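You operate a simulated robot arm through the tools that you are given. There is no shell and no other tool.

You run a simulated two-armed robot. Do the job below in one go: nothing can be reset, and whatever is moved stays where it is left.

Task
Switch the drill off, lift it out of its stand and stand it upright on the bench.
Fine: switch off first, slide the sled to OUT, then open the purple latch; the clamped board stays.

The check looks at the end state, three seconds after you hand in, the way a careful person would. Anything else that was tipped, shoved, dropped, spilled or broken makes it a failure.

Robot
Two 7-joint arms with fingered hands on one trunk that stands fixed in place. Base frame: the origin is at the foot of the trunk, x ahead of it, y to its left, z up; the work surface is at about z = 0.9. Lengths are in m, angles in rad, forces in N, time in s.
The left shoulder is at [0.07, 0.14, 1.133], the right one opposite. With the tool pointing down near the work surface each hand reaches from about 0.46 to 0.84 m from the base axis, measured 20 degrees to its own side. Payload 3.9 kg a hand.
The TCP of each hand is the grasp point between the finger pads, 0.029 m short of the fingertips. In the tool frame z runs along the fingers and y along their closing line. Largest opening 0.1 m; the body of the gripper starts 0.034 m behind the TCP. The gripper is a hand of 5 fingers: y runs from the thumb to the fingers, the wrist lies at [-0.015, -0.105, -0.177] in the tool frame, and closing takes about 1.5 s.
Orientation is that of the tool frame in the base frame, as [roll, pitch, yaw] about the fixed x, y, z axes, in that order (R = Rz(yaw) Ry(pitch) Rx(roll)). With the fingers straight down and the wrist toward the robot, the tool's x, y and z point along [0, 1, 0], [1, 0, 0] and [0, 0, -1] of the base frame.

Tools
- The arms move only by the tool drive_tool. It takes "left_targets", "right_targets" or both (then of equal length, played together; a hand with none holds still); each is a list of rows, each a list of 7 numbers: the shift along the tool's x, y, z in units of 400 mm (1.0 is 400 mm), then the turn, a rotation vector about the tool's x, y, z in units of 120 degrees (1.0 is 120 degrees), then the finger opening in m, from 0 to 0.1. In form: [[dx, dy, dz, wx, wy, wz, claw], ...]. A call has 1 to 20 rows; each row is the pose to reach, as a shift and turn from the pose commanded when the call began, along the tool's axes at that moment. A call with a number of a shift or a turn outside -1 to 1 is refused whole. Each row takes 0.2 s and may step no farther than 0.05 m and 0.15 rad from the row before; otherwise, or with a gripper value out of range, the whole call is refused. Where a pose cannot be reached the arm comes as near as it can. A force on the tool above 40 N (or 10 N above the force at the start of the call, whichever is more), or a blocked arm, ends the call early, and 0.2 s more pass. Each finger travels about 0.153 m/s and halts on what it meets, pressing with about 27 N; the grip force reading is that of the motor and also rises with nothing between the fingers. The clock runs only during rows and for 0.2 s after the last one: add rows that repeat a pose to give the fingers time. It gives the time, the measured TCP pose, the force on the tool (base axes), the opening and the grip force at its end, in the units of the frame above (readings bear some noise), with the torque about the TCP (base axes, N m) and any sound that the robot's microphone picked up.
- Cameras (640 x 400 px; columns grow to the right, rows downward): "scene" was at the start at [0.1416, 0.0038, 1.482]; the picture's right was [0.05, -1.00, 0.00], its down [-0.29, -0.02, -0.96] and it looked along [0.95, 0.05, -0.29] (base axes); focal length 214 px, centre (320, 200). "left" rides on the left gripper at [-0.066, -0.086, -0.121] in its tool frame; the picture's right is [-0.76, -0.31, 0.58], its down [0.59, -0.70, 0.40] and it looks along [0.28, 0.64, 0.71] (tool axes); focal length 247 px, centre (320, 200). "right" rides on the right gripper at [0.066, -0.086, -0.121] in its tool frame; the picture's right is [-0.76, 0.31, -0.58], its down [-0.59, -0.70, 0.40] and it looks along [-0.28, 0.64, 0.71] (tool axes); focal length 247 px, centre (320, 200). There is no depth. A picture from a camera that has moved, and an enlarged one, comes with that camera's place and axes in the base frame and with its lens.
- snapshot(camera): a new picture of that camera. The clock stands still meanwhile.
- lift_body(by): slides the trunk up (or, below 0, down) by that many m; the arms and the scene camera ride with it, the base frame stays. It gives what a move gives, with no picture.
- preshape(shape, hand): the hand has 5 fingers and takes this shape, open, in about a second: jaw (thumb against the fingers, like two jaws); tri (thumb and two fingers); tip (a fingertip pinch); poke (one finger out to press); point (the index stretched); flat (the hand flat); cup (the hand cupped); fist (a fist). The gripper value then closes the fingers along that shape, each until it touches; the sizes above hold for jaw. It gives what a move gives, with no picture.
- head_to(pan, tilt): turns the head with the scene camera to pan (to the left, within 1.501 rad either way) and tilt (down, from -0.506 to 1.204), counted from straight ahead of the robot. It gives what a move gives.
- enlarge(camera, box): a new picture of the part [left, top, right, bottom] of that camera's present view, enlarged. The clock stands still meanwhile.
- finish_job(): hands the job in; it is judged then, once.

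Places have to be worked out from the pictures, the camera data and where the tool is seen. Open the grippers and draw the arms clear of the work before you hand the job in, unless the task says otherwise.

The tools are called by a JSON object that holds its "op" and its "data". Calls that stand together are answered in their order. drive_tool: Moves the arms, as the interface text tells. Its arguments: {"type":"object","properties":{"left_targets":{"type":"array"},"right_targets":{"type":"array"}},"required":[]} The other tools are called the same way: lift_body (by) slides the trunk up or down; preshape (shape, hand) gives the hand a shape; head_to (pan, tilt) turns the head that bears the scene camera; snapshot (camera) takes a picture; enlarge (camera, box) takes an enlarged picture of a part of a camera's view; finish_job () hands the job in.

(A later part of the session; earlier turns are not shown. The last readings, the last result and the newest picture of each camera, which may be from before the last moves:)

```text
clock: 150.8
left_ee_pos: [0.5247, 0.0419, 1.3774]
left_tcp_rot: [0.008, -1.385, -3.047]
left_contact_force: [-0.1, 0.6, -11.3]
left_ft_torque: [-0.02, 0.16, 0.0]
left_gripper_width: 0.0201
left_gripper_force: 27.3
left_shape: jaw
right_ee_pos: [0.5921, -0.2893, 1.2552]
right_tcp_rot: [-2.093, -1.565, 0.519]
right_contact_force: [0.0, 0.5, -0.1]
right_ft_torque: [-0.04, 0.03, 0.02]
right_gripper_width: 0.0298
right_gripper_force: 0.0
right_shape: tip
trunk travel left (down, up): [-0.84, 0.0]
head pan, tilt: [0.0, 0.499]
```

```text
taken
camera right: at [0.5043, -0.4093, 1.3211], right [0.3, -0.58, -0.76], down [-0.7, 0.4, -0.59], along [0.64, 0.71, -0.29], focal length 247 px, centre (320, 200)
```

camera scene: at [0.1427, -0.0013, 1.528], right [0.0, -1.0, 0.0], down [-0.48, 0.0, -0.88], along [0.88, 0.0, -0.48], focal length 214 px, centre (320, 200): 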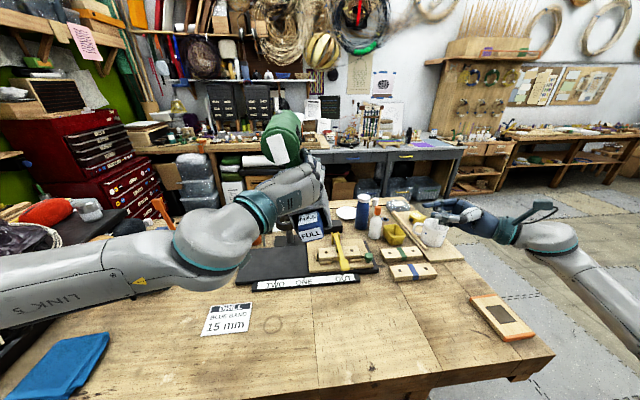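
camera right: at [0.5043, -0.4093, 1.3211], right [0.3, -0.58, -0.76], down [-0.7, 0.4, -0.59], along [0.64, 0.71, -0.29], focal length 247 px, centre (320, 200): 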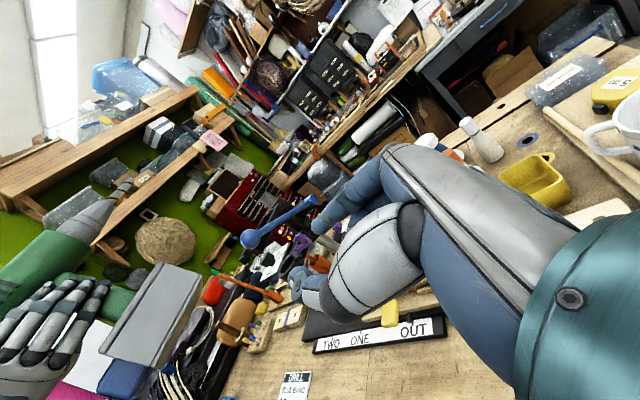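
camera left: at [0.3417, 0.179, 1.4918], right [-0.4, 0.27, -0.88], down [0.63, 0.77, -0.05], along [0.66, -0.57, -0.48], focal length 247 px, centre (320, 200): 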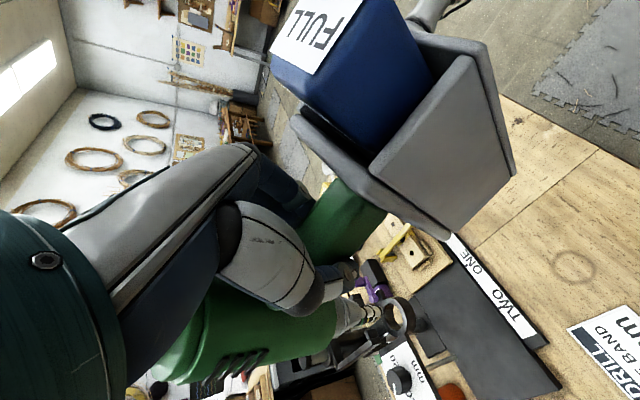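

Upright attitude reached (foot side down, bit forward). Lower in stages; first to z≈1.20 at (0.50, 0.01).

{"op": "drive_tool", "data": {"left_targets": [[-0.07, 0.012, -0.025, 0, 0, 0, 0.0], [-0.14, 0.024, -0.05, 0, 0, 0, 0.0], [-0.211, 0.036, -0.075, 0, 0, 0, 0.0], [-0.281, 0.049, -0.1, 0, 0, 0, 0.0], [-0.352, 0.061, -0.126, 0, 0, 0, 0.0], [-0.422, 0.073, -0.151, 0, 0, 0, 0.0]]}}

{"op": "snapshot", "data": {"camera": "scene"}}

{"op": "snapshot", "data": {"camera": "right"}}

{"op": "snapshot", "data": {"camera": "left"}}

```text
clock: 152.2
left_ee_pos: [0.5025, 0.0095, 1.2476]
left_tcp_rot: [-0.055, -1.377, -2.994]
left_contact_force: [2.1, 0.5, -12.4]
left_ft_torque: [0.03, 0.09, 0.06]
left_gripper_width: 0.02
left_gripper_force: 26.8
left_shape: jaw
left hand out of reach, approached as far as the arm can: row 5, 6
right_ee_pos: [0.5913, -0.2885, 1.2548]
right_tcp_rot: [-2.081, -1.565, 0.509]
right_contact_force: [0.5, 0.0, -0.2]
right_ft_torque: [0.02, 0.01, 0.06]
right_gripper_width: 0.03
right_gripper_force: 0.1
right_shape: tip
trunk travel left (down, up): [-0.84, 0.0]
head pan, tilt: [0.0, 0.499]
```

```text
taken
camera scene: at [0.1444, -0.0012, 1.528], right [0.0, -1.0, 0.0], down [-0.48, 0.0, -0.88], along [0.88, 0.0, -0.48], focal length 214 px, centre (320, 200)
```

scene: 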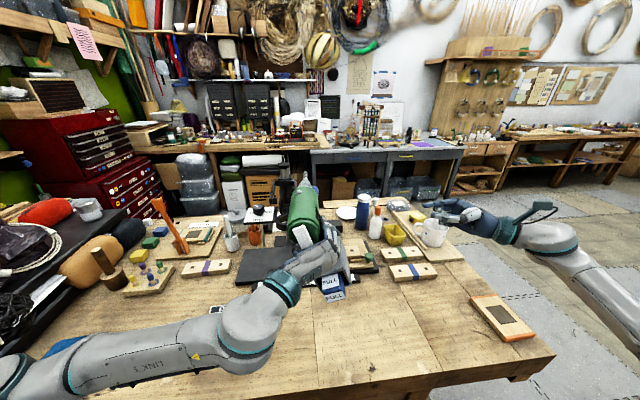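

```text
taken
camera right: at [0.5059, -0.4091, 1.3205], right [0.3, -0.58, -0.76], down [-0.71, 0.4, -0.59], along [0.64, 0.71, -0.29], focal length 247 px, centre (320, 200)
```

right: 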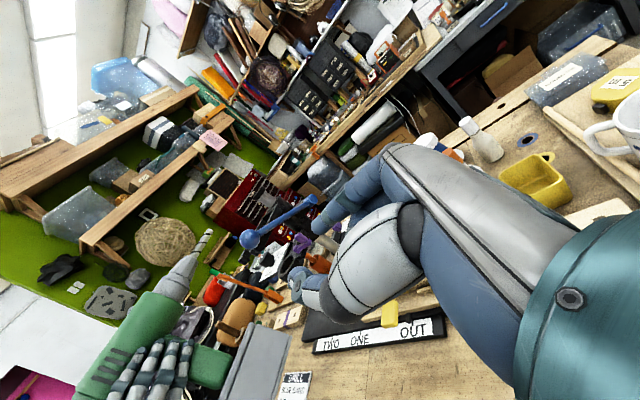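

```text
taken
camera left: at [0.3909, 0.0863, 1.1616], right [0.68, 0.38, -0.63], down [0.21, 0.72, 0.66], along [0.7, -0.58, 0.41], focal length 247 px, centre (320, 200)
```

left: 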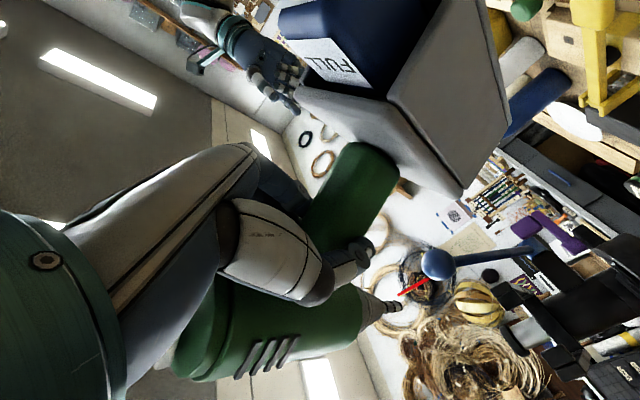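

The arm's low limit is reached at z≈1.248 with the arm roughly level, so I'll finish lowering with the trunk. First raise the right hand so it won't come down on the bench items.

{"op": "drive_tool", "data": {"right_targets": [[0.1, 0, 0, 0, 0, 0, 0.03], [0.2, 0, 0, 0, 0, 0, 0.03], [0.3, 0, 0, 0, 0, 0, 0.03], [0.4, 0, 0, 0, 0, 0, 0.03], [0.5, 0, 0, 0, 0, 0, 0.03]]}}

```text
clock: 153.4
left_ee_pos: [0.5, 0.0084, 1.2484]
left_tcp_rot: [-0.028, -1.379, -3.025]
left_contact_force: [-0.3, 0.2, -11.2]
left_ft_torque: [0.14, 0.2, -0.03]
left_gripper_width: 0.02
left_gripper_force: 26.9
left_shape: jaw
right_ee_pos: [0.5871, -0.2868, 1.4557]
right_tcp_rot: [1.892, -1.567, 2.82]
right_contact_force: [0.2, -0.6, 0.0]
right_ft_torque: [-0.06, -0.01, -0.02]
right_gripper_width: 0.0302
right_gripper_force: 0.1
right_shape: tip
trunk travel left (down, up): [-0.84, 0.0]
head pan, tilt: [0.0, 0.499]
```

Right hand is up at z≈1.456. Lower the trunk 0.12 m and look.

{"op": "lift_body", "data": {"by": -0.12}}

{"op": "snapshot", "data": {"camera": "scene"}}

{"op": "snapshot", "data": {"camera": "right"}}

{"op": "snapshot", "data": {"camera": "left"}}

```text
clock: 154.9
left_ee_pos: [0.4989, 0.0082, 1.1291]
left_tcp_rot: [-0.039, -1.38, -3.016]
left_contact_force: [1.0, 0.0, -11.9]
left_ft_torque: [0.1, 0.19, -0.02]
left_gripper_width: 0.0201
left_gripper_force: 26.7
left_shape: jaw
right_ee_pos: [0.5852, -0.2867, 1.3358]
right_tcp_rot: [1.193, -1.564, -2.761]
right_contact_force: [-0.1, 0.1, -0.1]
right_ft_torque: [-0.03, 0.0, -0.02]
right_gripper_width: 0.0298
right_gripper_force: 0.0
right_shape: tip
trunk travel left (down, up): [-0.72, 0.12]
head pan, tilt: [0.0, 0.499]
```

```text
taken
camera scene: at [0.1408, -0.0013, 1.4082], right [0.0, -1.0, 0.0], down [-0.48, 0.0, -0.88], along [0.88, 0.0, -0.48], focal length 214 px, centre (320, 200)
```

scene: 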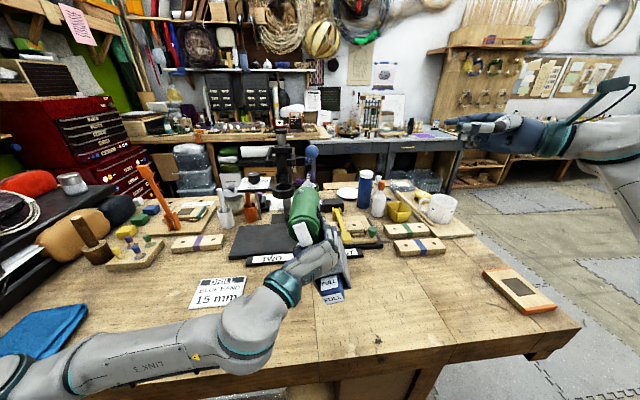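

```text
taken
camera right: at [0.5003, -0.4084, 1.4009], right [0.31, -0.58, -0.76], down [-0.7, 0.4, -0.59], along [0.64, 0.71, -0.28], focal length 247 px, centre (320, 200)
```

right: 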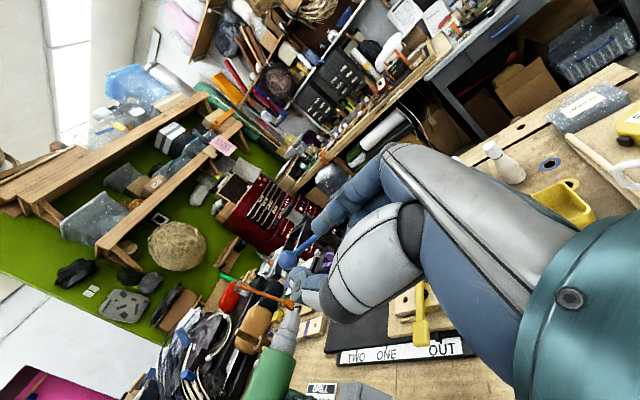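

```text
taken
camera left: at [0.3875, 0.0855, 1.0422], right [0.68, 0.37, -0.63], down [0.22, 0.72, 0.66], along [0.7, -0.58, 0.41], focal length 247 px, centre (320, 200)
```

left: 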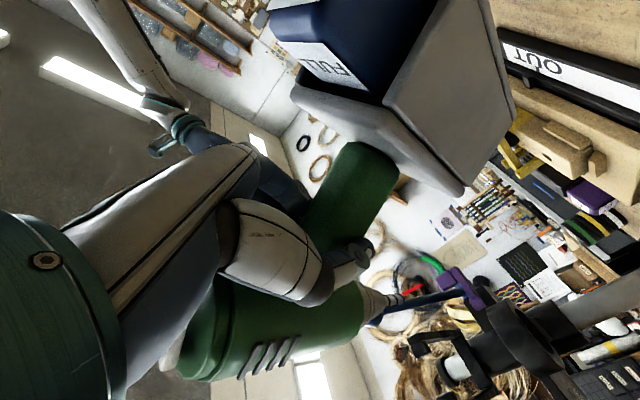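

All clear; the elbow stays in front of the bench edge. Lower another 0.08 m.

{"op": "lift_body", "data": {"by": -0.08}}

{"op": "snapshot", "data": {"camera": "scene"}}

{"op": "snapshot", "data": {"camera": "right"}}

{"op": "enlarge", "data": {"camera": "scene", "box": [220, 200, 400, 340]}}

```text
clock: 156.1
left_ee_pos: [0.4985, 0.0079, 1.0489]
left_tcp_rot: [-0.036, -1.377, -3.02]
left_contact_force: [-1.0, -0.3, -11.8]
left_ft_torque: [0.08, 0.14, 0.01]
left_gripper_width: 0.0199
left_gripper_force: 26.8
left_shape: jaw
right_ee_pos: [0.5865, -0.2873, 1.2564]
right_tcp_rot: [1.315, -1.563, -2.884]
right_contact_force: [-0.2, 0.2, -0.1]
right_ft_torque: [0.02, 0.0, -0.02]
right_gripper_width: 0.0298
right_gripper_force: 0.1
right_shape: tip
trunk travel left (down, up): [-0.64, 0.2]
head pan, tilt: [0.0, 0.499]
```

```text
taken
camera scene: at [0.1406, -0.0013, 1.3283], right [0.0, -1.0, 0.0], down [-0.48, 0.0, -0.88], along [0.88, 0.0, -0.48], focal length 214 px, centre (320, 200)
```

scene: 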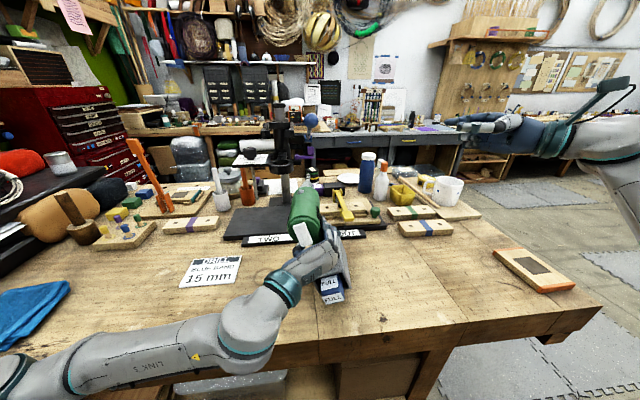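

```text
taken
camera right: at [0.5, -0.4084, 1.321], right [0.31, -0.58, -0.76], down [-0.7, 0.4, -0.59], along [0.64, 0.71, -0.28], focal length 247 px, centre (320, 200)
```

right: 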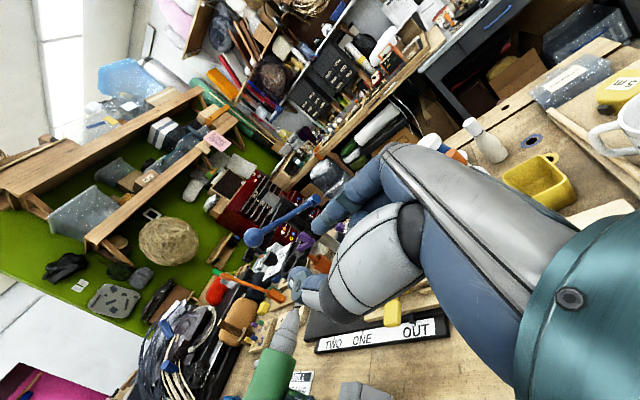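

```text
2.86 times, centred on (310, 270) of scene
camera zoom: at [0.1406, -0.0013, 1.3283], right [0.0, -1.0, 0.0], down [-0.48, 0.0, -0.88], along [0.88, 0.0, -0.48], focal length 613 px, centre (349, 0)
```

zoom: 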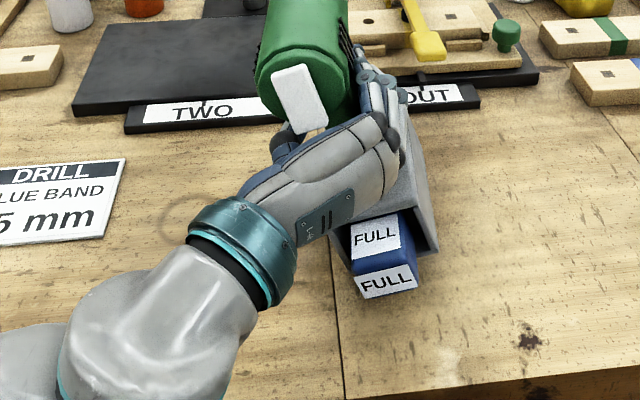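

Foot is about 2 cm above the bench. Fine lowering with the trunk, watching the force.

{"op": "lift_body", "data": {"by": -0.012}}

{"op": "lift_body", "data": {"by": -0.005}}

{"op": "enlarge", "data": {"camera": "scene", "box": [270, 220, 380, 320]}}

```text
clock: 156.7
left_ee_pos: [0.4989, 0.0092, 1.0387]
left_tcp_rot: [-0.021, -1.375, -3.032]
left_contact_force: [3.2, -0.8, -3.2]
left_ft_torque: [0.01, 0.07, 0.02]
left_gripper_width: 0.0201
left_gripper_force: 26.6
left_shape: jaw
right_ee_pos: [0.586, -0.2888, 1.2457]
right_tcp_rot: [1.286, -1.563, -2.854]
right_contact_force: [0.3, -0.1, 1.0]
right_ft_torque: [-0.01, -0.02, 0.0]
right_gripper_width: 0.0299
right_gripper_force: 0.1
right_shape: tip
trunk travel left (down, up): [-0.628, 0.212]
head pan, tilt: [0.0, 0.499]
```

```text
clock: 157.2
left_ee_pos: [0.4982, 0.0093, 1.0348]
left_tcp_rot: [-0.024, -1.368, -3.026]
left_contact_force: [9.2, -0.8, 14.4]
left_ft_torque: [-0.18, -0.31, 0.06]
left_gripper_width: 0.0195
left_gripper_force: 27.2
left_shape: jaw
right_ee_pos: [0.5857, -0.2881, 1.2406]
right_tcp_rot: [1.377, -1.562, -2.945]
right_contact_force: [1.1, -0.1, -0.5]
right_ft_torque: [0.03, -0.02, 0.0]
right_gripper_width: 0.0298
right_gripper_force: 0.0
right_shape: tip
trunk travel left (down, up): [-0.623, 0.217]
head pan, tilt: [0.0, 0.499]
```

```text
4.00 times, centred on (325, 270) of scene
camera zoom: at [0.1394, -0.0014, 1.3117], right [0.0, -1.0, 0.0], down [-0.48, 0.0, -0.88], along [0.88, 0.0, -0.48], focal length 858 px, centre (300, -80)
```

zoom: 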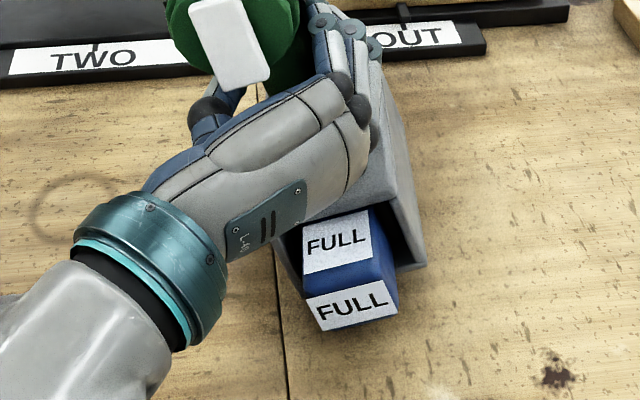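

The foot's front edge is on the bench (about 14 N). Unload slightly, then try rotating the last degrees toward flat, pivoting about that edge.

{"op": "lift_body", "data": {"by": 0.003}}

{"op": "drive_tool", "data": {"left_targets": [[0.0004, 0, -0.011, 0, 0.015, 0, 0.0], [0.0007, 0, -0.022, 0, 0.03, 0, 0.0], [0.0007, 0, -0.022, 0, 0.03, 0, 0.0]]}}

{"op": "snapshot", "data": {"camera": "left"}}

```text
clock: 157.7
left_ee_pos: [0.4998, 0.0091, 1.0356]
left_tcp_rot: [-0.041, -1.374, -3.013]
left_contact_force: [7.0, -0.7, 11.6]
left_ft_torque: [-0.14, -0.26, 0.06]
left_gripper_width: 0.0197
left_gripper_force: 26.9
left_shape: jaw
right_ee_pos: [0.5864, -0.2881, 1.2427]
right_tcp_rot: [1.291, -1.563, -2.86]
right_contact_force: [0.0, 0.2, 0.9]
right_ft_torque: [0.0, 0.02, 0.0]
right_gripper_width: 0.03
right_gripper_force: 0.1
right_shape: tip
trunk travel left (down, up): [-0.626, 0.214]
head pan, tilt: [0.0, 0.499]
```

```text
clock: 158.5
left_ee_pos: [0.486, -0.0054, 1.0344]
left_tcp_rot: [-0.069, -1.328, -3.023]
left_contact_force: [1.6, -0.2, -4.7]
left_ft_torque: [0.13, 0.16, -0.01]
left_gripper_width: 0.02
left_gripper_force: 27.4
left_shape: jaw
left hand out of reach, approached as far as the arm can: row 1, 2
right_ee_pos: [0.5864, -0.2882, 1.2416]
right_tcp_rot: [1.231, -1.562, -2.8]
right_contact_force: [0.5, 0.1, 0.1]
right_ft_torque: [-0.03, 0.01, 0.0]
right_gripper_width: 0.0301
right_gripper_force: 0.1
right_shape: tip
trunk travel left (down, up): [-0.626, 0.214]
head pan, tilt: [0.0, 0.499]
```

```text
taken
camera left: at [0.3816, 0.0766, 0.9441], right [0.72, 0.36, -0.59], down [0.21, 0.7, 0.68], along [0.66, -0.61, 0.44], focal length 247 px, centre (320, 200)
```

left: 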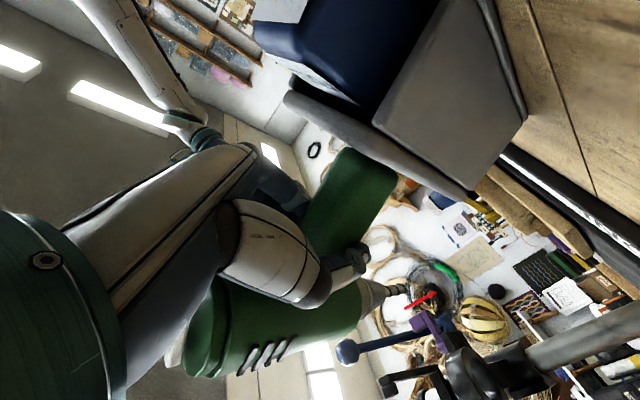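

It pivoted ~3° (now ~6° from flat) with the bench carrying most of the weight. Repeat once more.

{"op": "drive_tool", "data": {"left_targets": [[0.0004, 0, -0.009, 0, 0.013, 0, 0.0], [0.0007, 0, -0.019, 0, 0.026, 0, 0.0], [0.0007, 0, -0.019, 0, 0.026, 0, 0.0]]}}

{"op": "enlarge", "data": {"camera": "scene", "box": [260, 200, 400, 330]}}

{"op": "snapshot", "data": {"camera": "left"}}

```text
clock: 159.3
left_ee_pos: [0.4834, -0.0038, 1.0354]
left_tcp_rot: [-0.046, -1.298, -3.043]
left_contact_force: [1.2, 0.2, -6.3]
left_ft_torque: [0.07, 0.24, 0.0]
left_gripper_width: 0.0199
left_gripper_force: 27.1
left_shape: jaw
left hand out of reach, approached as far as the arm can: row 1, 2, 3
right_ee_pos: [0.5866, -0.2888, 1.2423]
right_tcp_rot: [1.303, -1.563, -2.872]
right_contact_force: [-0.7, 0.3, 0.3]
right_ft_torque: [-0.02, -0.01, -0.03]
right_gripper_width: 0.0301
right_gripper_force: 0.1
right_shape: tip
trunk travel left (down, up): [-0.626, 0.214]
head pan, tilt: [0.0, 0.499]
```

```text
3.08 times, centred on (330, 265) of scene
camera zoom: at [0.1404, -0.0016, 1.3142], right [0.0, -1.0, 0.0], down [-0.48, 0.0, -0.88], along [0.88, 0.0, -0.48], focal length 660 px, centre (289, 0)
```

zoom: 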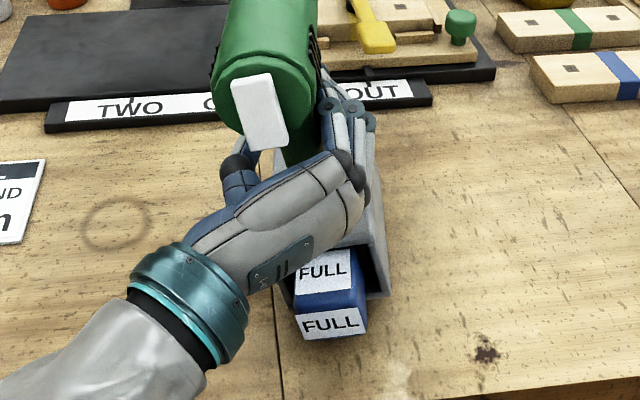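

```text
taken
camera left: at [0.3814, 0.0773, 0.9417], right [0.74, 0.36, -0.57], down [0.19, 0.71, 0.68], along [0.65, -0.61, 0.46], focal length 247 px, centre (320, 200)
```

left: 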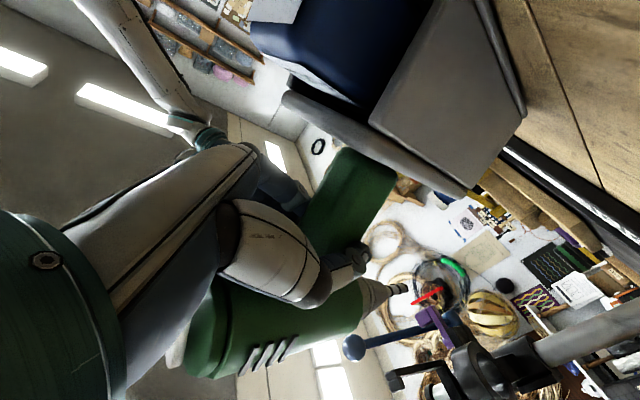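

Now ~4° from flat, bench carrying about half the weight. Settle 2 mm more so the bench takes it all, then loosen the grip gently.

{"op": "lift_body", "data": {"by": -0.002}}

{"op": "drive_tool", "data": {"left_targets": [[0, 0, 0, 0, 0, 0, 0.018], [0, 0, 0, 0, 0, 0, 0.02], [0, 0, 0, 0, 0, 0, 0.022], [0, 0, 0, 0, 0, 0, 0.024], [0, 0, 0, 0, 0, 0, 0.026]]}}

{"op": "enlarge", "data": {"camera": "scene", "box": [260, 200, 400, 330]}}

{"op": "snapshot", "data": {"camera": "left"}}

```text
clock: 159.8
left_ee_pos: [0.4823, -0.0046, 1.0353]
left_tcp_rot: [-0.048, -1.295, -3.038]
left_contact_force: [4.4, -1.3, 1.0]
left_ft_torque: [0.03, 0.1, 0.02]
left_gripper_width: 0.0196
left_gripper_force: 26.8
left_shape: jaw
right_ee_pos: [0.5878, -0.2877, 1.2413]
right_tcp_rot: [1.425, -1.564, -2.993]
right_contact_force: [0.6, 0.7, -0.5]
right_ft_torque: [0.0, 0.02, 0.0]
right_gripper_width: 0.0299
right_gripper_force: 0.0
right_shape: tip
trunk travel left (down, up): [-0.624, 0.216]
head pan, tilt: [0.0, 0.499]
```

```text
clock: 161.0
left_ee_pos: [0.4821, -0.0043, 1.0345]
left_tcp_rot: [-0.043, -1.294, -3.043]
left_contact_force: [0.7, -1.1, 1.2]
left_ft_torque: [-0.05, 0.01, -0.05]
left_gripper_width: 0.026
left_gripper_force: 0.1
left_shape: jaw
right_ee_pos: [0.585, -0.2874, 1.2408]
right_tcp_rot: [1.547, -1.561, -3.115]
right_contact_force: [-0.7, 0.5, -0.3]
right_ft_torque: [0.02, 0.02, 0.01]
right_gripper_width: 0.0298
right_gripper_force: 0.1
right_shape: tip
trunk travel left (down, up): [-0.624, 0.216]
head pan, tilt: [0.0, 0.499]
```

```text
3.08 times, centred on (330, 265) of scene
camera zoom: at [0.1395, -0.0017, 1.3124], right [0.0, -1.0, 0.0], down [-0.48, 0.0, -0.88], along [0.88, 0.0, -0.48], focal length 660 px, centre (289, 0)
```

zoom: 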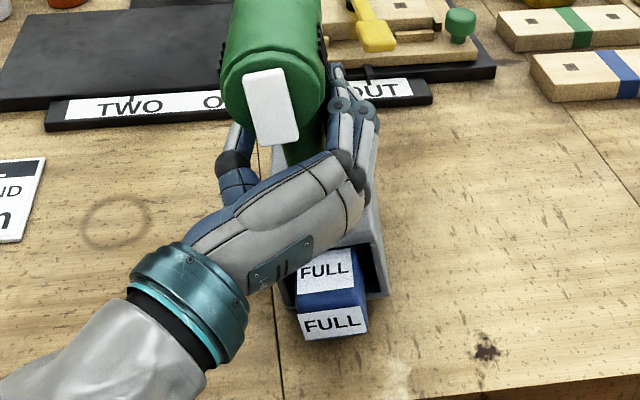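

```text
taken
camera left: at [0.3807, 0.0772, 0.9403], right [0.74, 0.36, -0.57], down [0.18, 0.71, 0.68], along [0.64, -0.61, 0.46], focal length 247 px, centre (320, 200)
```

left: 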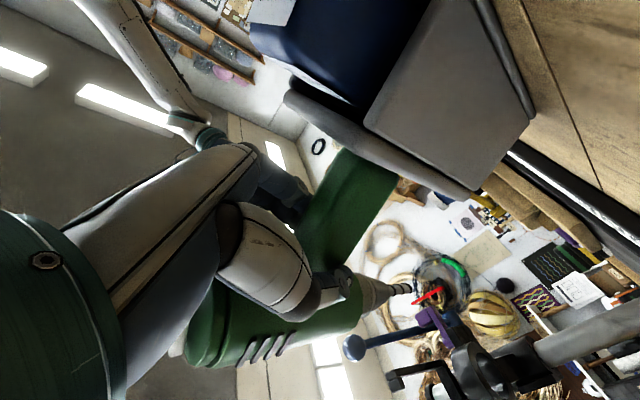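

The grip is loose and the drill has settled onto its foot with nearly no load on the hand. Open further, symmetric, and check it stays.

{"op": "drive_tool", "data": {"left_targets": [[0, 0, 0, 0, 0, 0, 0.032], [0, 0, 0, 0, 0, 0, 0.04], [0, 0, 0, 0, 0, 0, 0.05], [0, 0, 0, 0, 0, 0, 0.06], [0, 0, 0, 0, 0, 0, 0.06]]}}

{"op": "enlarge", "data": {"camera": "scene", "box": [260, 200, 400, 330]}}

{"op": "snapshot", "data": {"camera": "left"}}

{"op": "snapshot", "data": {"camera": "right"}}

```text
clock: 162.2
left_ee_pos: [0.4818, -0.0039, 1.0336]
left_tcp_rot: [-0.046, -1.297, -3.043]
left_contact_force: [-0.3, -1.7, -1.4]
left_ft_torque: [0.08, -0.11, 0.03]
left_gripper_width: 0.0598
left_gripper_force: 0.1
left_shape: jaw
right_ee_pos: [0.5856, -0.2885, 1.2412]
right_tcp_rot: [1.438, -1.56, -3.007]
right_contact_force: [0.2, -0.2, 0.2]
right_ft_torque: [0.0, -0.05, -0.01]
right_gripper_width: 0.03
right_gripper_force: 0.1
right_shape: tip
trunk travel left (down, up): [-0.624, 0.216]
head pan, tilt: [0.0, 0.499]
```

```text
3.08 times, centred on (330, 265) of scene
camera zoom: at [0.1394, -0.0017, 1.3124], right [0.0, -1.0, 0.0], down [-0.48, 0.0, -0.88], along [0.88, 0.0, -0.48], focal length 660 px, centre (289, 0)
```

zoom: 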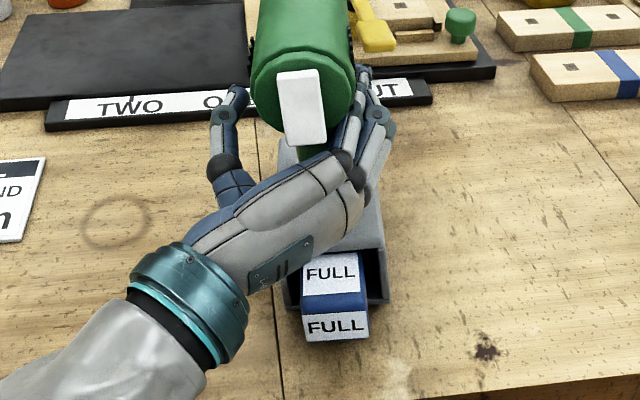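

```text
taken
camera left: at [0.3807, 0.0772, 0.9402], right [0.74, 0.36, -0.57], down [0.18, 0.71, 0.68], along [0.64, -0.61, 0.46], focal length 247 px, centre (320, 200)
```

left: 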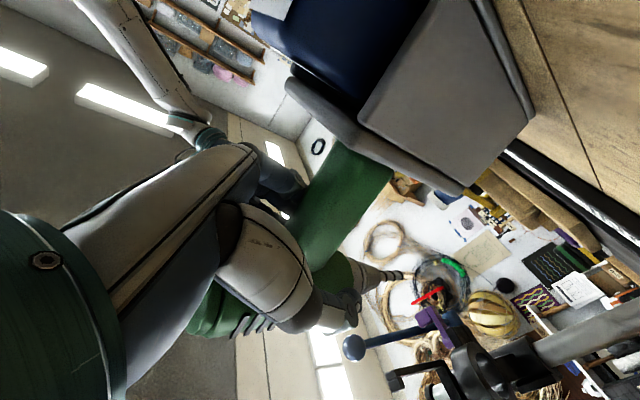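

```text
taken
camera right: at [0.4989, -0.4088, 1.3053], right [0.31, -0.58, -0.76], down [-0.7, 0.4, -0.59], along [0.64, 0.71, -0.28], focal length 247 px, centre (320, 200)
```

right: 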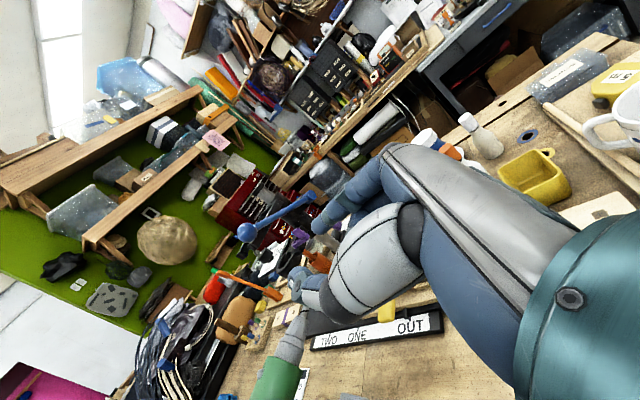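

Let me zoom in closely on the drill's foot and body to check that it stands square.

{"op": "enlarge", "data": {"camera": "scene", "box": [300, 240, 370, 320]}}

{"op": "enlarge", "data": {"camera": "scene", "box": [295, 185, 365, 260]}}

{"op": "enlarge", "data": {"camera": "right", "box": [220, 280, 420, 400]}}

{"op": "enlarge", "data": {"camera": "left", "box": [280, 0, 560, 340]}}

```text
5.00 times, centred on (335, 280) of scene
camera zoom: at [0.1394, -0.0017, 1.3124], right [0.0, -1.0, 0.0], down [-0.48, 0.0, -0.88], along [0.88, 0.0, -0.48], focal length 1072 px, centre (245, -200)
```

zoom: 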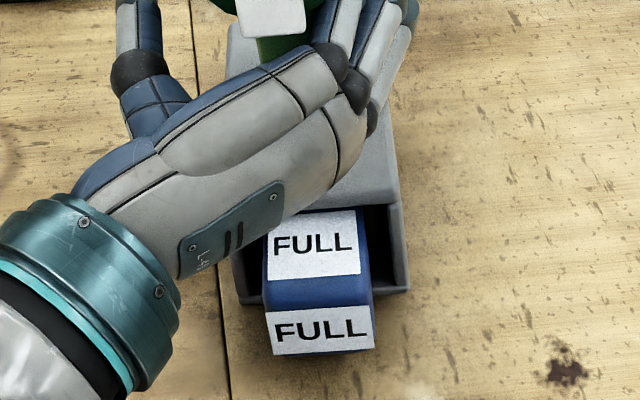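

```text
5.33 times, centred on (330, 222) of scene
camera zoom: at [0.1394, -0.0017, 1.3124], right [0.0, -1.0, 0.0], down [-0.48, 0.0, -0.88], along [0.88, 0.0, -0.48], focal length 1144 px, centre (267, 80)
```

zoom: 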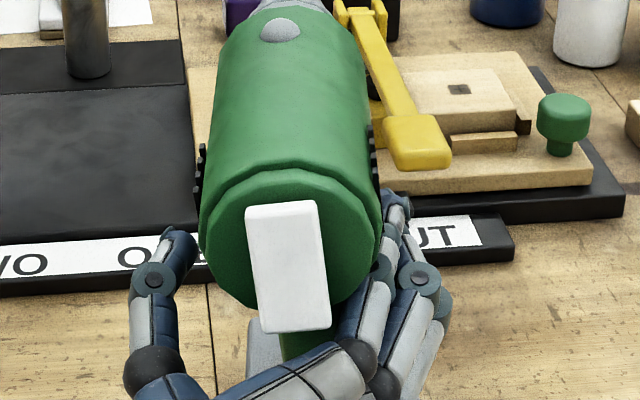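

```text
3.20 times, centred on (320, 340) of right
camera zoom: at [0.4989, -0.4088, 1.3053], right [0.31, -0.58, -0.76], down [-0.7, 0.4, -0.59], along [0.64, 0.71, -0.28], focal length 790 px, centre (320, -248)
```

zoom: 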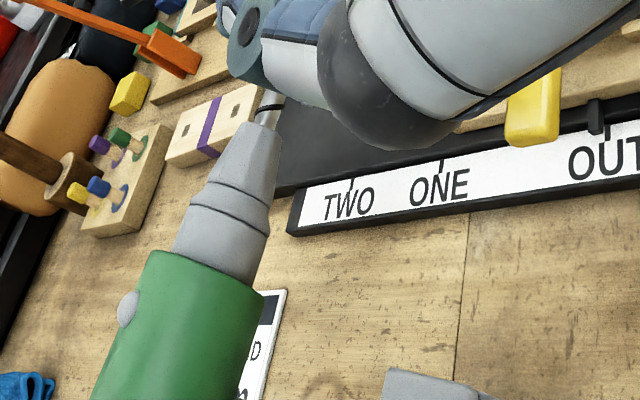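

```text
1.18 times, centred on (420, 170) of left
camera zoom: at [0.3807, 0.0772, 0.9402], right [0.74, 0.36, -0.57], down [0.18, 0.71, 0.68], along [0.64, -0.61, 0.46], focal length 291 px, centre (202, 235)
```

zoom: 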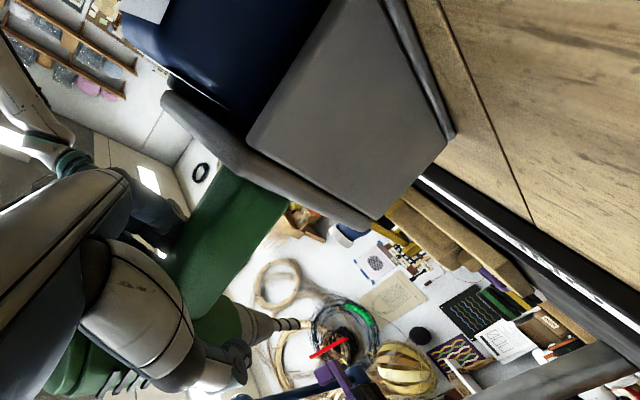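

The drill leans slightly left because my right-side fingers are holding its handle off (the −1.7 N side force agrees). I'll ease the hand to the right in small steps so it settles flat.

{"op": "drive_tool", "data": {"left_targets": [[0, 0.01, 0, 0, 0, 0, 0.065], [0, 0.02, 0, 0, 0, 0, 0.065], [0, 0.03, 0, 0, 0, 0, 0.065], [0, 0.04, 0, 0, 0, 0, 0.065], [0, 0.05, 0, 0, 0, 0, 0.065]]}}

{"op": "enlarge", "data": {"camera": "scene", "box": [280, 185, 400, 325]}}

{"op": "enlarge", "data": {"camera": "scene", "box": [295, 185, 365, 260]}}

```text
clock: 163.4
left_ee_pos: [0.4836, -0.0246, 1.0348]
left_tcp_rot: [-0.041, -1.293, -3.046]
left_contact_force: [-0.3, -0.7, 0.4]
left_ft_torque: [0.0, 0.02, -0.02]
left_gripper_width: 0.0647
left_gripper_force: 0.1
left_shape: jaw
right_ee_pos: [0.5846, -0.2883, 1.242]
right_tcp_rot: [1.367, -1.562, -2.936]
right_contact_force: [-0.7, 0.7, -0.7]
right_ft_torque: [0.0, 0.0, 0.0]
right_gripper_width: 0.03
right_gripper_force: 0.0
right_shape: tip
trunk travel left (down, up): [-0.624, 0.216]
head pan, tilt: [0.0, 0.499]
```

```text
2.86 times, centred on (340, 255) of scene
camera zoom: at [0.1394, -0.0016, 1.3124], right [0.0, -1.0, 0.0], down [-0.48, 0.0, -0.88], along [0.88, 0.0, -0.48], focal length 613 px, centre (263, 43)
```

zoom: 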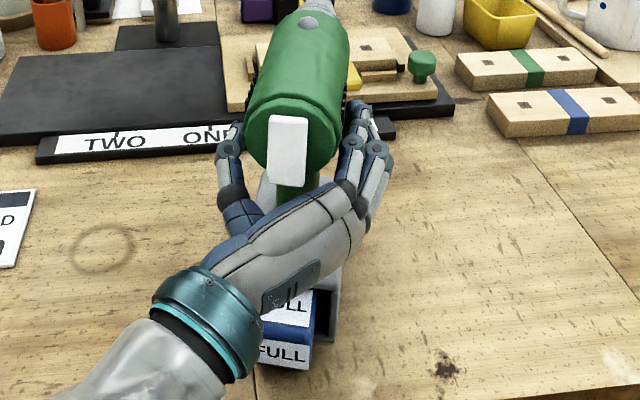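

```text
5.33 times, centred on (330, 222) of scene
camera zoom: at [0.1394, -0.0016, 1.3124], right [0.0, -1.0, 0.0], down [-0.48, 0.0, -0.88], along [0.88, 0.0, -0.48], focal length 1144 px, centre (267, 80)
```

zoom: 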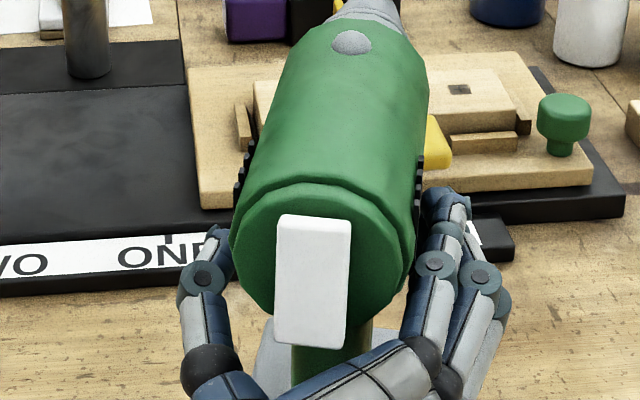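

The drill now stands square and free (side force ~0). Withdraw the hand straight back toward the robot, horizontally, in 1 cm steps.

{"op": "drive_tool", "data": {"left_targets": [[0.0068, -0.0014, -0.024, 0, 0, 0, 0.065], [0.0136, -0.0029, -0.048, 0, 0, 0, 0.065], [0.0204, -0.0043, -0.072, 0, 0, 0, 0.065]]}}

{"op": "enlarge", "data": {"camera": "scene", "box": [280, 185, 400, 325]}}

```text
clock: 164.2
left_ee_pos: [0.4586, -0.0297, 1.0353]
left_tcp_rot: [-0.054, -1.296, -3.035]
left_contact_force: [-0.4, 0.4, -0.1]
left_ft_torque: [-0.03, 0.01, 0.01]
left_gripper_width: 0.065
left_gripper_force: 0.0
left_shape: jaw
left hand out of reach, approached as far as the arm can: row 3
right_ee_pos: [0.5863, -0.2883, 1.2405]
right_tcp_rot: [1.29, -1.562, -2.859]
right_contact_force: [-0.4, -0.9, -0.2]
right_ft_torque: [0.02, -0.01, 0.01]
right_gripper_width: 0.0298
right_gripper_force: 0.0
right_shape: tip
trunk travel left (down, up): [-0.624, 0.216]
head pan, tilt: [0.0, 0.499]
```

```text
2.86 times, centred on (340, 255) of scene
camera zoom: at [0.1392, -0.0021, 1.3124], right [0.0, -1.0, 0.0], down [-0.48, 0.0, -0.88], along [0.88, 0.0, -0.48], focal length 613 px, centre (263, 43)
```

zoom: 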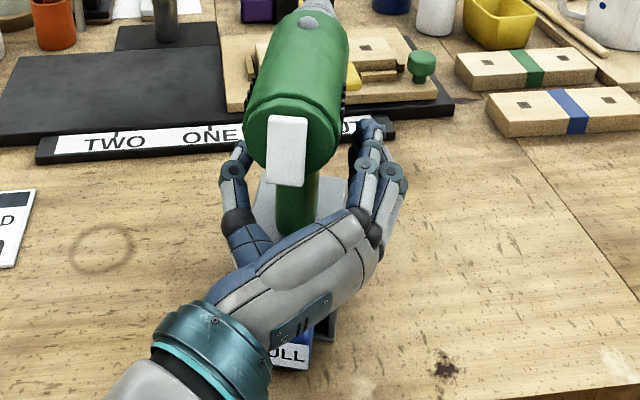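

The arm is near its folded limit for this heading. I'll open the hand wide and turn it about the vertical (wrist swinging out to the left), which frees more room to withdraw.

{"op": "drive_tool", "data": {"left_targets": [[0, 0, 0, 0, 0, 0, 0.08], [0, 0, 0, 0, 0, 0, 0.1], [0.0, 0, -0.005, -0.04, 0.0005, -0.011, 0.1], [0.005, 0, -0.015, -0.08, 0.001, -0.022, 0.1], [0.01, 0, -0.03, -0.12, 0.0015, -0.034, 0.1], [0.015, 0, -0.045, -0.16, 0.002, -0.045, 0.1]]}}

{"op": "enlarge", "data": {"camera": "scene", "box": [280, 185, 400, 325]}}

```text
clock: 165.6
left_ee_pos: [0.4442, -0.0314, 1.0359]
left_tcp_rot: [-0.046, -1.297, 2.891]
left_contact_force: [0.2, 0.4, 0.1]
left_ft_torque: [0.02, -0.01, -0.01]
left_gripper_width: 0.0996
left_gripper_force: 0.0
left_shape: jaw
left hand out of reach, approached as far as the arm can: row 4, 5, 6
right_ee_pos: [0.5865, -0.2879, 1.241]
right_tcp_rot: [1.398, -1.562, -2.967]
right_contact_force: [-0.3, 0.1, 0.4]
right_ft_torque: [-0.02, 0.03, -0.01]
right_gripper_width: 0.0296
right_gripper_force: 0.0
right_shape: tip
trunk travel left (down, up): [-0.624, 0.216]
head pan, tilt: [0.0, 0.499]
```

```text
2.86 times, centred on (340, 255) of scene
camera zoom: at [0.1392, -0.0011, 1.3124], right [0.0, -1.0, 0.0], down [-0.48, 0.0, -0.88], along [0.88, 0.0, -0.48], focal length 613 px, centre (263, 43)
```

zoom: 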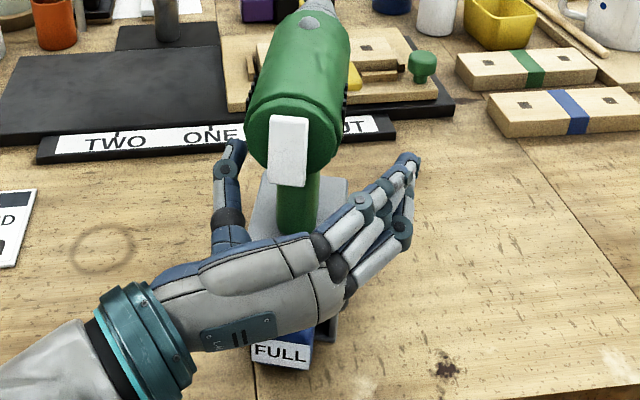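

Good – no contact. Continue withdrawing along the hand's own heading (back-left).

{"op": "drive_tool", "data": {"left_targets": [[0.007, 0, -0.025, 0, 0, 0, 0.1], [0.014, 0, -0.05, 0, 0, 0, 0.1], [0.021, 0, -0.076, 0, 0, 0, 0.1], [0.028, 0, -0.101, 0, 0, 0, 0.1], [0.035, 0, -0.126, 0, 0, 0, 0.1]]}}

{"op": "enlarge", "data": {"camera": "scene", "box": [260, 185, 400, 325]}}

```text
clock: 166.8
left_ee_pos: [0.4426, -0.0326, 1.038]
left_tcp_rot: [-0.041, -1.297, 2.889]
left_contact_force: [0.1, 0.0, -0.6]
left_ft_torque: [-0.01, 0.0, 0.02]
left_gripper_width: 0.0995
left_gripper_force: 0.0
left_shape: jaw
left hand out of reach, approached as far as the arm can: row 1, 2, 3, 4, 5
right_ee_pos: [0.5854, -0.2876, 1.2407]
right_tcp_rot: [1.471, -1.561, -3.04]
right_contact_force: [0.5, 0.8, -0.5]
right_ft_torque: [0.04, -0.01, 0.01]
right_gripper_width: 0.0298
right_gripper_force: 0.0
right_shape: tip
trunk travel left (down, up): [-0.624, 0.216]
head pan, tilt: [0.0, 0.499]
```

```text
2.86 times, centred on (330, 255) of scene
camera zoom: at [0.1394, -0.0014, 1.3124], right [0.0, -1.0, 0.0], down [-0.48, 0.0, -0.88], along [0.88, 0.0, -0.48], focal length 613 px, centre (291, 43)
```

zoom: 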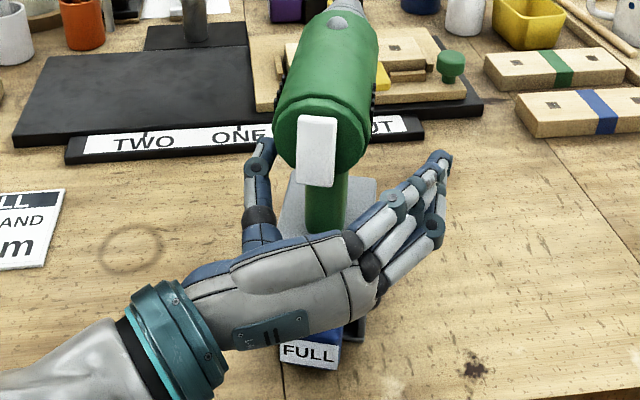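

The elbow is fully folded (wrist only 0.245 m from the shoulder). Turning the hand further clockwise about the vertical moves the wrist outward, so I'll combine that with backing off and a slight left shift so thumb and fingers stay clear of the handle.

{"op": "drive_tool", "data": {"left_targets": [[0.0067, -0.0054, -0.0243, -0.0401, 0.0005, -0.0112, 0.1], [0.0135, -0.0109, -0.0485, -0.0802, 0.001, -0.0225, 0.1], [0.0202, -0.0163, -0.0728, -0.1203, 0.0015, -0.0337, 0.1]]}}

{"op": "enlarge", "data": {"camera": "scene", "box": [260, 185, 400, 325]}}

```text
clock: 167.6
left_ee_pos: [0.4174, -0.0157, 1.038]
left_tcp_rot: [-0.048, -1.296, 2.634]
left_contact_force: [0.9, 0.0, -0.4]
left_ft_torque: [-0.02, -0.03, 0.0]
left_gripper_width: 0.0999
left_gripper_force: 0.1
left_shape: jaw
right_ee_pos: [0.586, -0.2871, 1.2421]
right_tcp_rot: [1.318, -1.562, -2.889]
right_contact_force: [-0.4, -0.2, 0.1]
right_ft_torque: [-0.01, 0.02, -0.03]
right_gripper_width: 0.0297
right_gripper_force: 0.0
right_shape: tip
trunk travel left (down, up): [-0.624, 0.216]
head pan, tilt: [0.0, 0.499]
```

```text
2.86 times, centred on (330, 255) of scene
camera zoom: at [0.1388, -0.0012, 1.3124], right [0.0, -1.0, 0.0], down [-0.48, 0.0, -0.88], along [0.88, 0.0, -0.48], focal length 613 px, centre (291, 43)
```

zoom: 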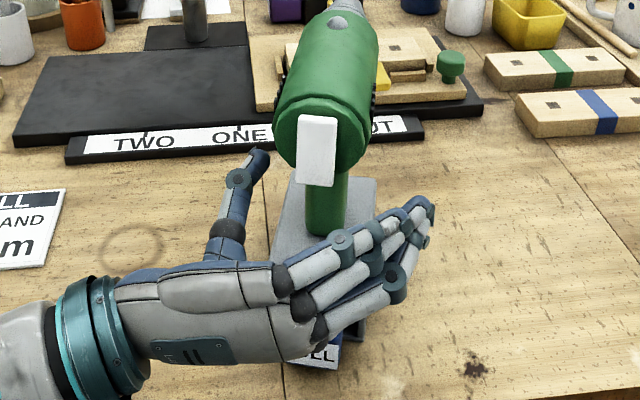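

Clear and following. Continue: back first, then left, with a little more turn.

{"op": "drive_tool", "data": {"left_targets": [[0.009, 0.02, -0.031, -0.02, 0.0003, -0.0056, 0.1], [0.018, 0.039, -0.061, -0.04, 0.0005, -0.0113, 0.1], [0.03, 0.015, -0.1, -0.06, 0.0008, -0.017, 0.1], [0.038, -0.015, -0.135, -0.08, 0.001, -0.0226, 0.1], [0.046, -0.0406, -0.166, -0.1003, 0.0013, -0.028, 0.1]]}}

{"op": "snapshot", "data": {"camera": "scene"}}

{"op": "enlarge", "data": {"camera": "scene", "box": [260, 185, 400, 325]}}

```text
clock: 168.8
left_ee_pos: [0.3737, 0.0369, 1.0386]
left_tcp_rot: [-0.049, -1.296, 2.413]
left_contact_force: [0.1, 0.4, 0.1]
left_ft_torque: [-0.02, -0.03, -0.01]
left_gripper_width: 0.0997
left_gripper_force: 0.0
left_shape: jaw
left hand out of reach, approached as far as the arm can: row 2, 3, 4, 5
right_ee_pos: [0.5856, -0.2861, 1.2403]
right_tcp_rot: [1.166, -1.563, -2.736]
right_contact_force: [-0.2, 0.1, 0.6]
right_ft_torque: [0.0, -0.01, -0.02]
right_gripper_width: 0.0298
right_gripper_force: 0.0
right_shape: tip
trunk travel left (down, up): [-0.624, 0.216]
head pan, tilt: [0.0, 0.499]
```

```text
taken
camera scene: at [0.1388, -0.0009, 1.3125], right [0.0, -1.0, 0.0], down [-0.48, 0.0, -0.88], along [0.88, 0.0, -0.48], focal length 214 px, centre (320, 200)
```

scene: 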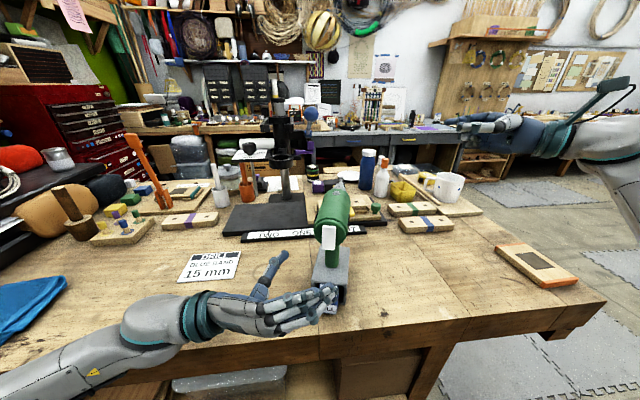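

```text
2.86 times, centred on (330, 255) of scene
camera zoom: at [0.1388, -0.0009, 1.3125], right [0.0, -1.0, 0.0], down [-0.48, 0.0, -0.88], along [0.88, 0.0, -0.48], focal length 613 px, centre (291, 43)
```

zoom: 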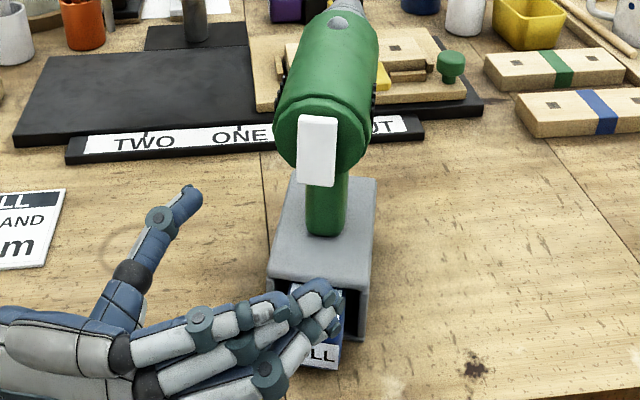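

The hand is off the handle and the drill stands upright on its foot. Now draw the hand away to the left and slightly up.

{"op": "drive_tool", "data": {"left_targets": [[0.03, -0.02, -0.02, 0, 0, 0, 0.1], [0.045, -0.07, -0.065, 0, 0, 0, 0.1], [0.063, -0.125, -0.112, 0, 0, 0, 0.1], [0.081, -0.179, -0.159, 0, 0, 0, 0.1]]}}

{"op": "snapshot", "data": {"camera": "scene"}}

```text
clock: 170.0
left_ee_pos: [0.3513, 0.1467, 1.1211]
left_tcp_rot: [-0.287, -1.085, 2.667]
left_contact_force: [0.5, 0.1, 0.0]
left_ft_torque: [-0.01, 0.01, -0.01]
left_gripper_width: 0.0998
left_gripper_force: 0.1
left_shape: jaw
left hand out of reach, approached as far as the arm can: row 1, 2, 3
right_ee_pos: [0.5873, -0.2898, 1.2398]
right_tcp_rot: [1.039, -1.563, -2.61]
right_contact_force: [-0.2, -0.9, 0.3]
right_ft_torque: [0.04, 0.0, 0.04]
right_gripper_width: 0.0302
right_gripper_force: 0.1
right_shape: tip
trunk travel left (down, up): [-0.624, 0.216]
head pan, tilt: [0.0, 0.499]
stopped in row 4 (left hand): the arm was blocked; the commanded pose is now the measured one
```

```text
taken
camera scene: at [0.1411, -0.0036, 1.3122], right [0.0, -1.0, 0.0], down [-0.48, 0.0, -0.88], along [0.88, 0.0, -0.48], focal length 214 px, centre (320, 200)
```

scene: 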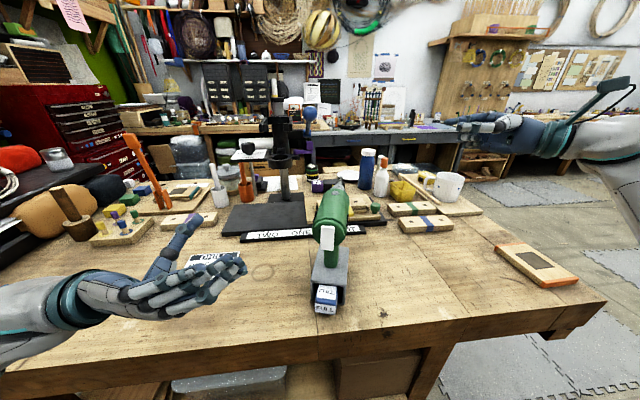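

The drill stands clear. Before moving the trunk, look where the left elbow is relative to the bench, and verify the drill and stand.

{"op": "enlarge", "data": {"camera": "scene", "box": [220, 100, 420, 330]}}

{"op": "head_to", "data": {"pan": 0.9, "tilt": 0.7}}

{"op": "snapshot", "data": {"camera": "scene"}}

```text
1.74 times, centred on (320, 215) of scene
camera zoom: at [0.1411, -0.0036, 1.3122], right [0.0, -1.0, 0.0], down [-0.48, 0.0, -0.88], along [0.88, 0.0, -0.48], focal length 373 px, centre (320, 174)
```

zoom: 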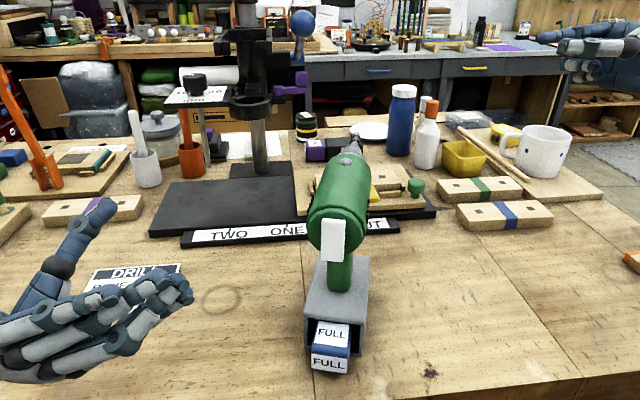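

```text
clock: 171.2
left_ee_pos: [0.349, 0.1477, 1.1205]
left_tcp_rot: [-0.284, -1.082, 2.666]
left_contact_force: [0.0, 0.5, 0.0]
left_ft_torque: [-0.03, 0.05, 0.01]
left_gripper_width: 0.0996
left_gripper_force: 0.1
left_shape: jaw
right_ee_pos: [0.5856, -0.2872, 1.2424]
right_tcp_rot: [1.352, -1.562, -2.92]
right_contact_force: [0.2, -0.1, 0.7]
right_ft_torque: [0.0, -0.03, 0.01]
right_gripper_width: 0.0299
right_gripper_force: 0.1
right_shape: tip
trunk travel left (down, up): [-0.624, 0.216]
head pan, tilt: [0.901, 0.7]
```

```text
taken
camera scene: at [0.1012, 0.0652, 1.2947], right [0.78, -0.62, 0.0], down [-0.4, -0.5, -0.77], along [0.48, 0.6, -0.64], focal length 214 px, centre (320, 200)
```

scene: 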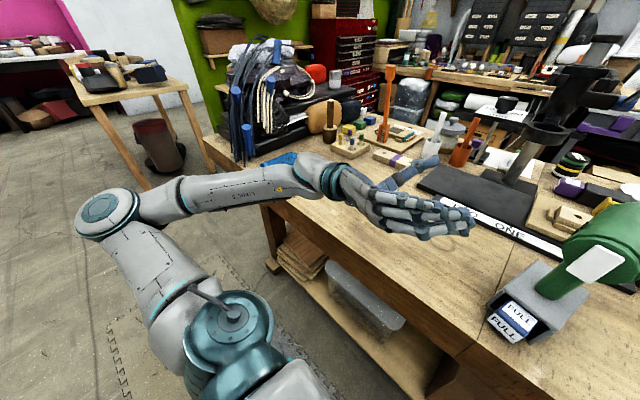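

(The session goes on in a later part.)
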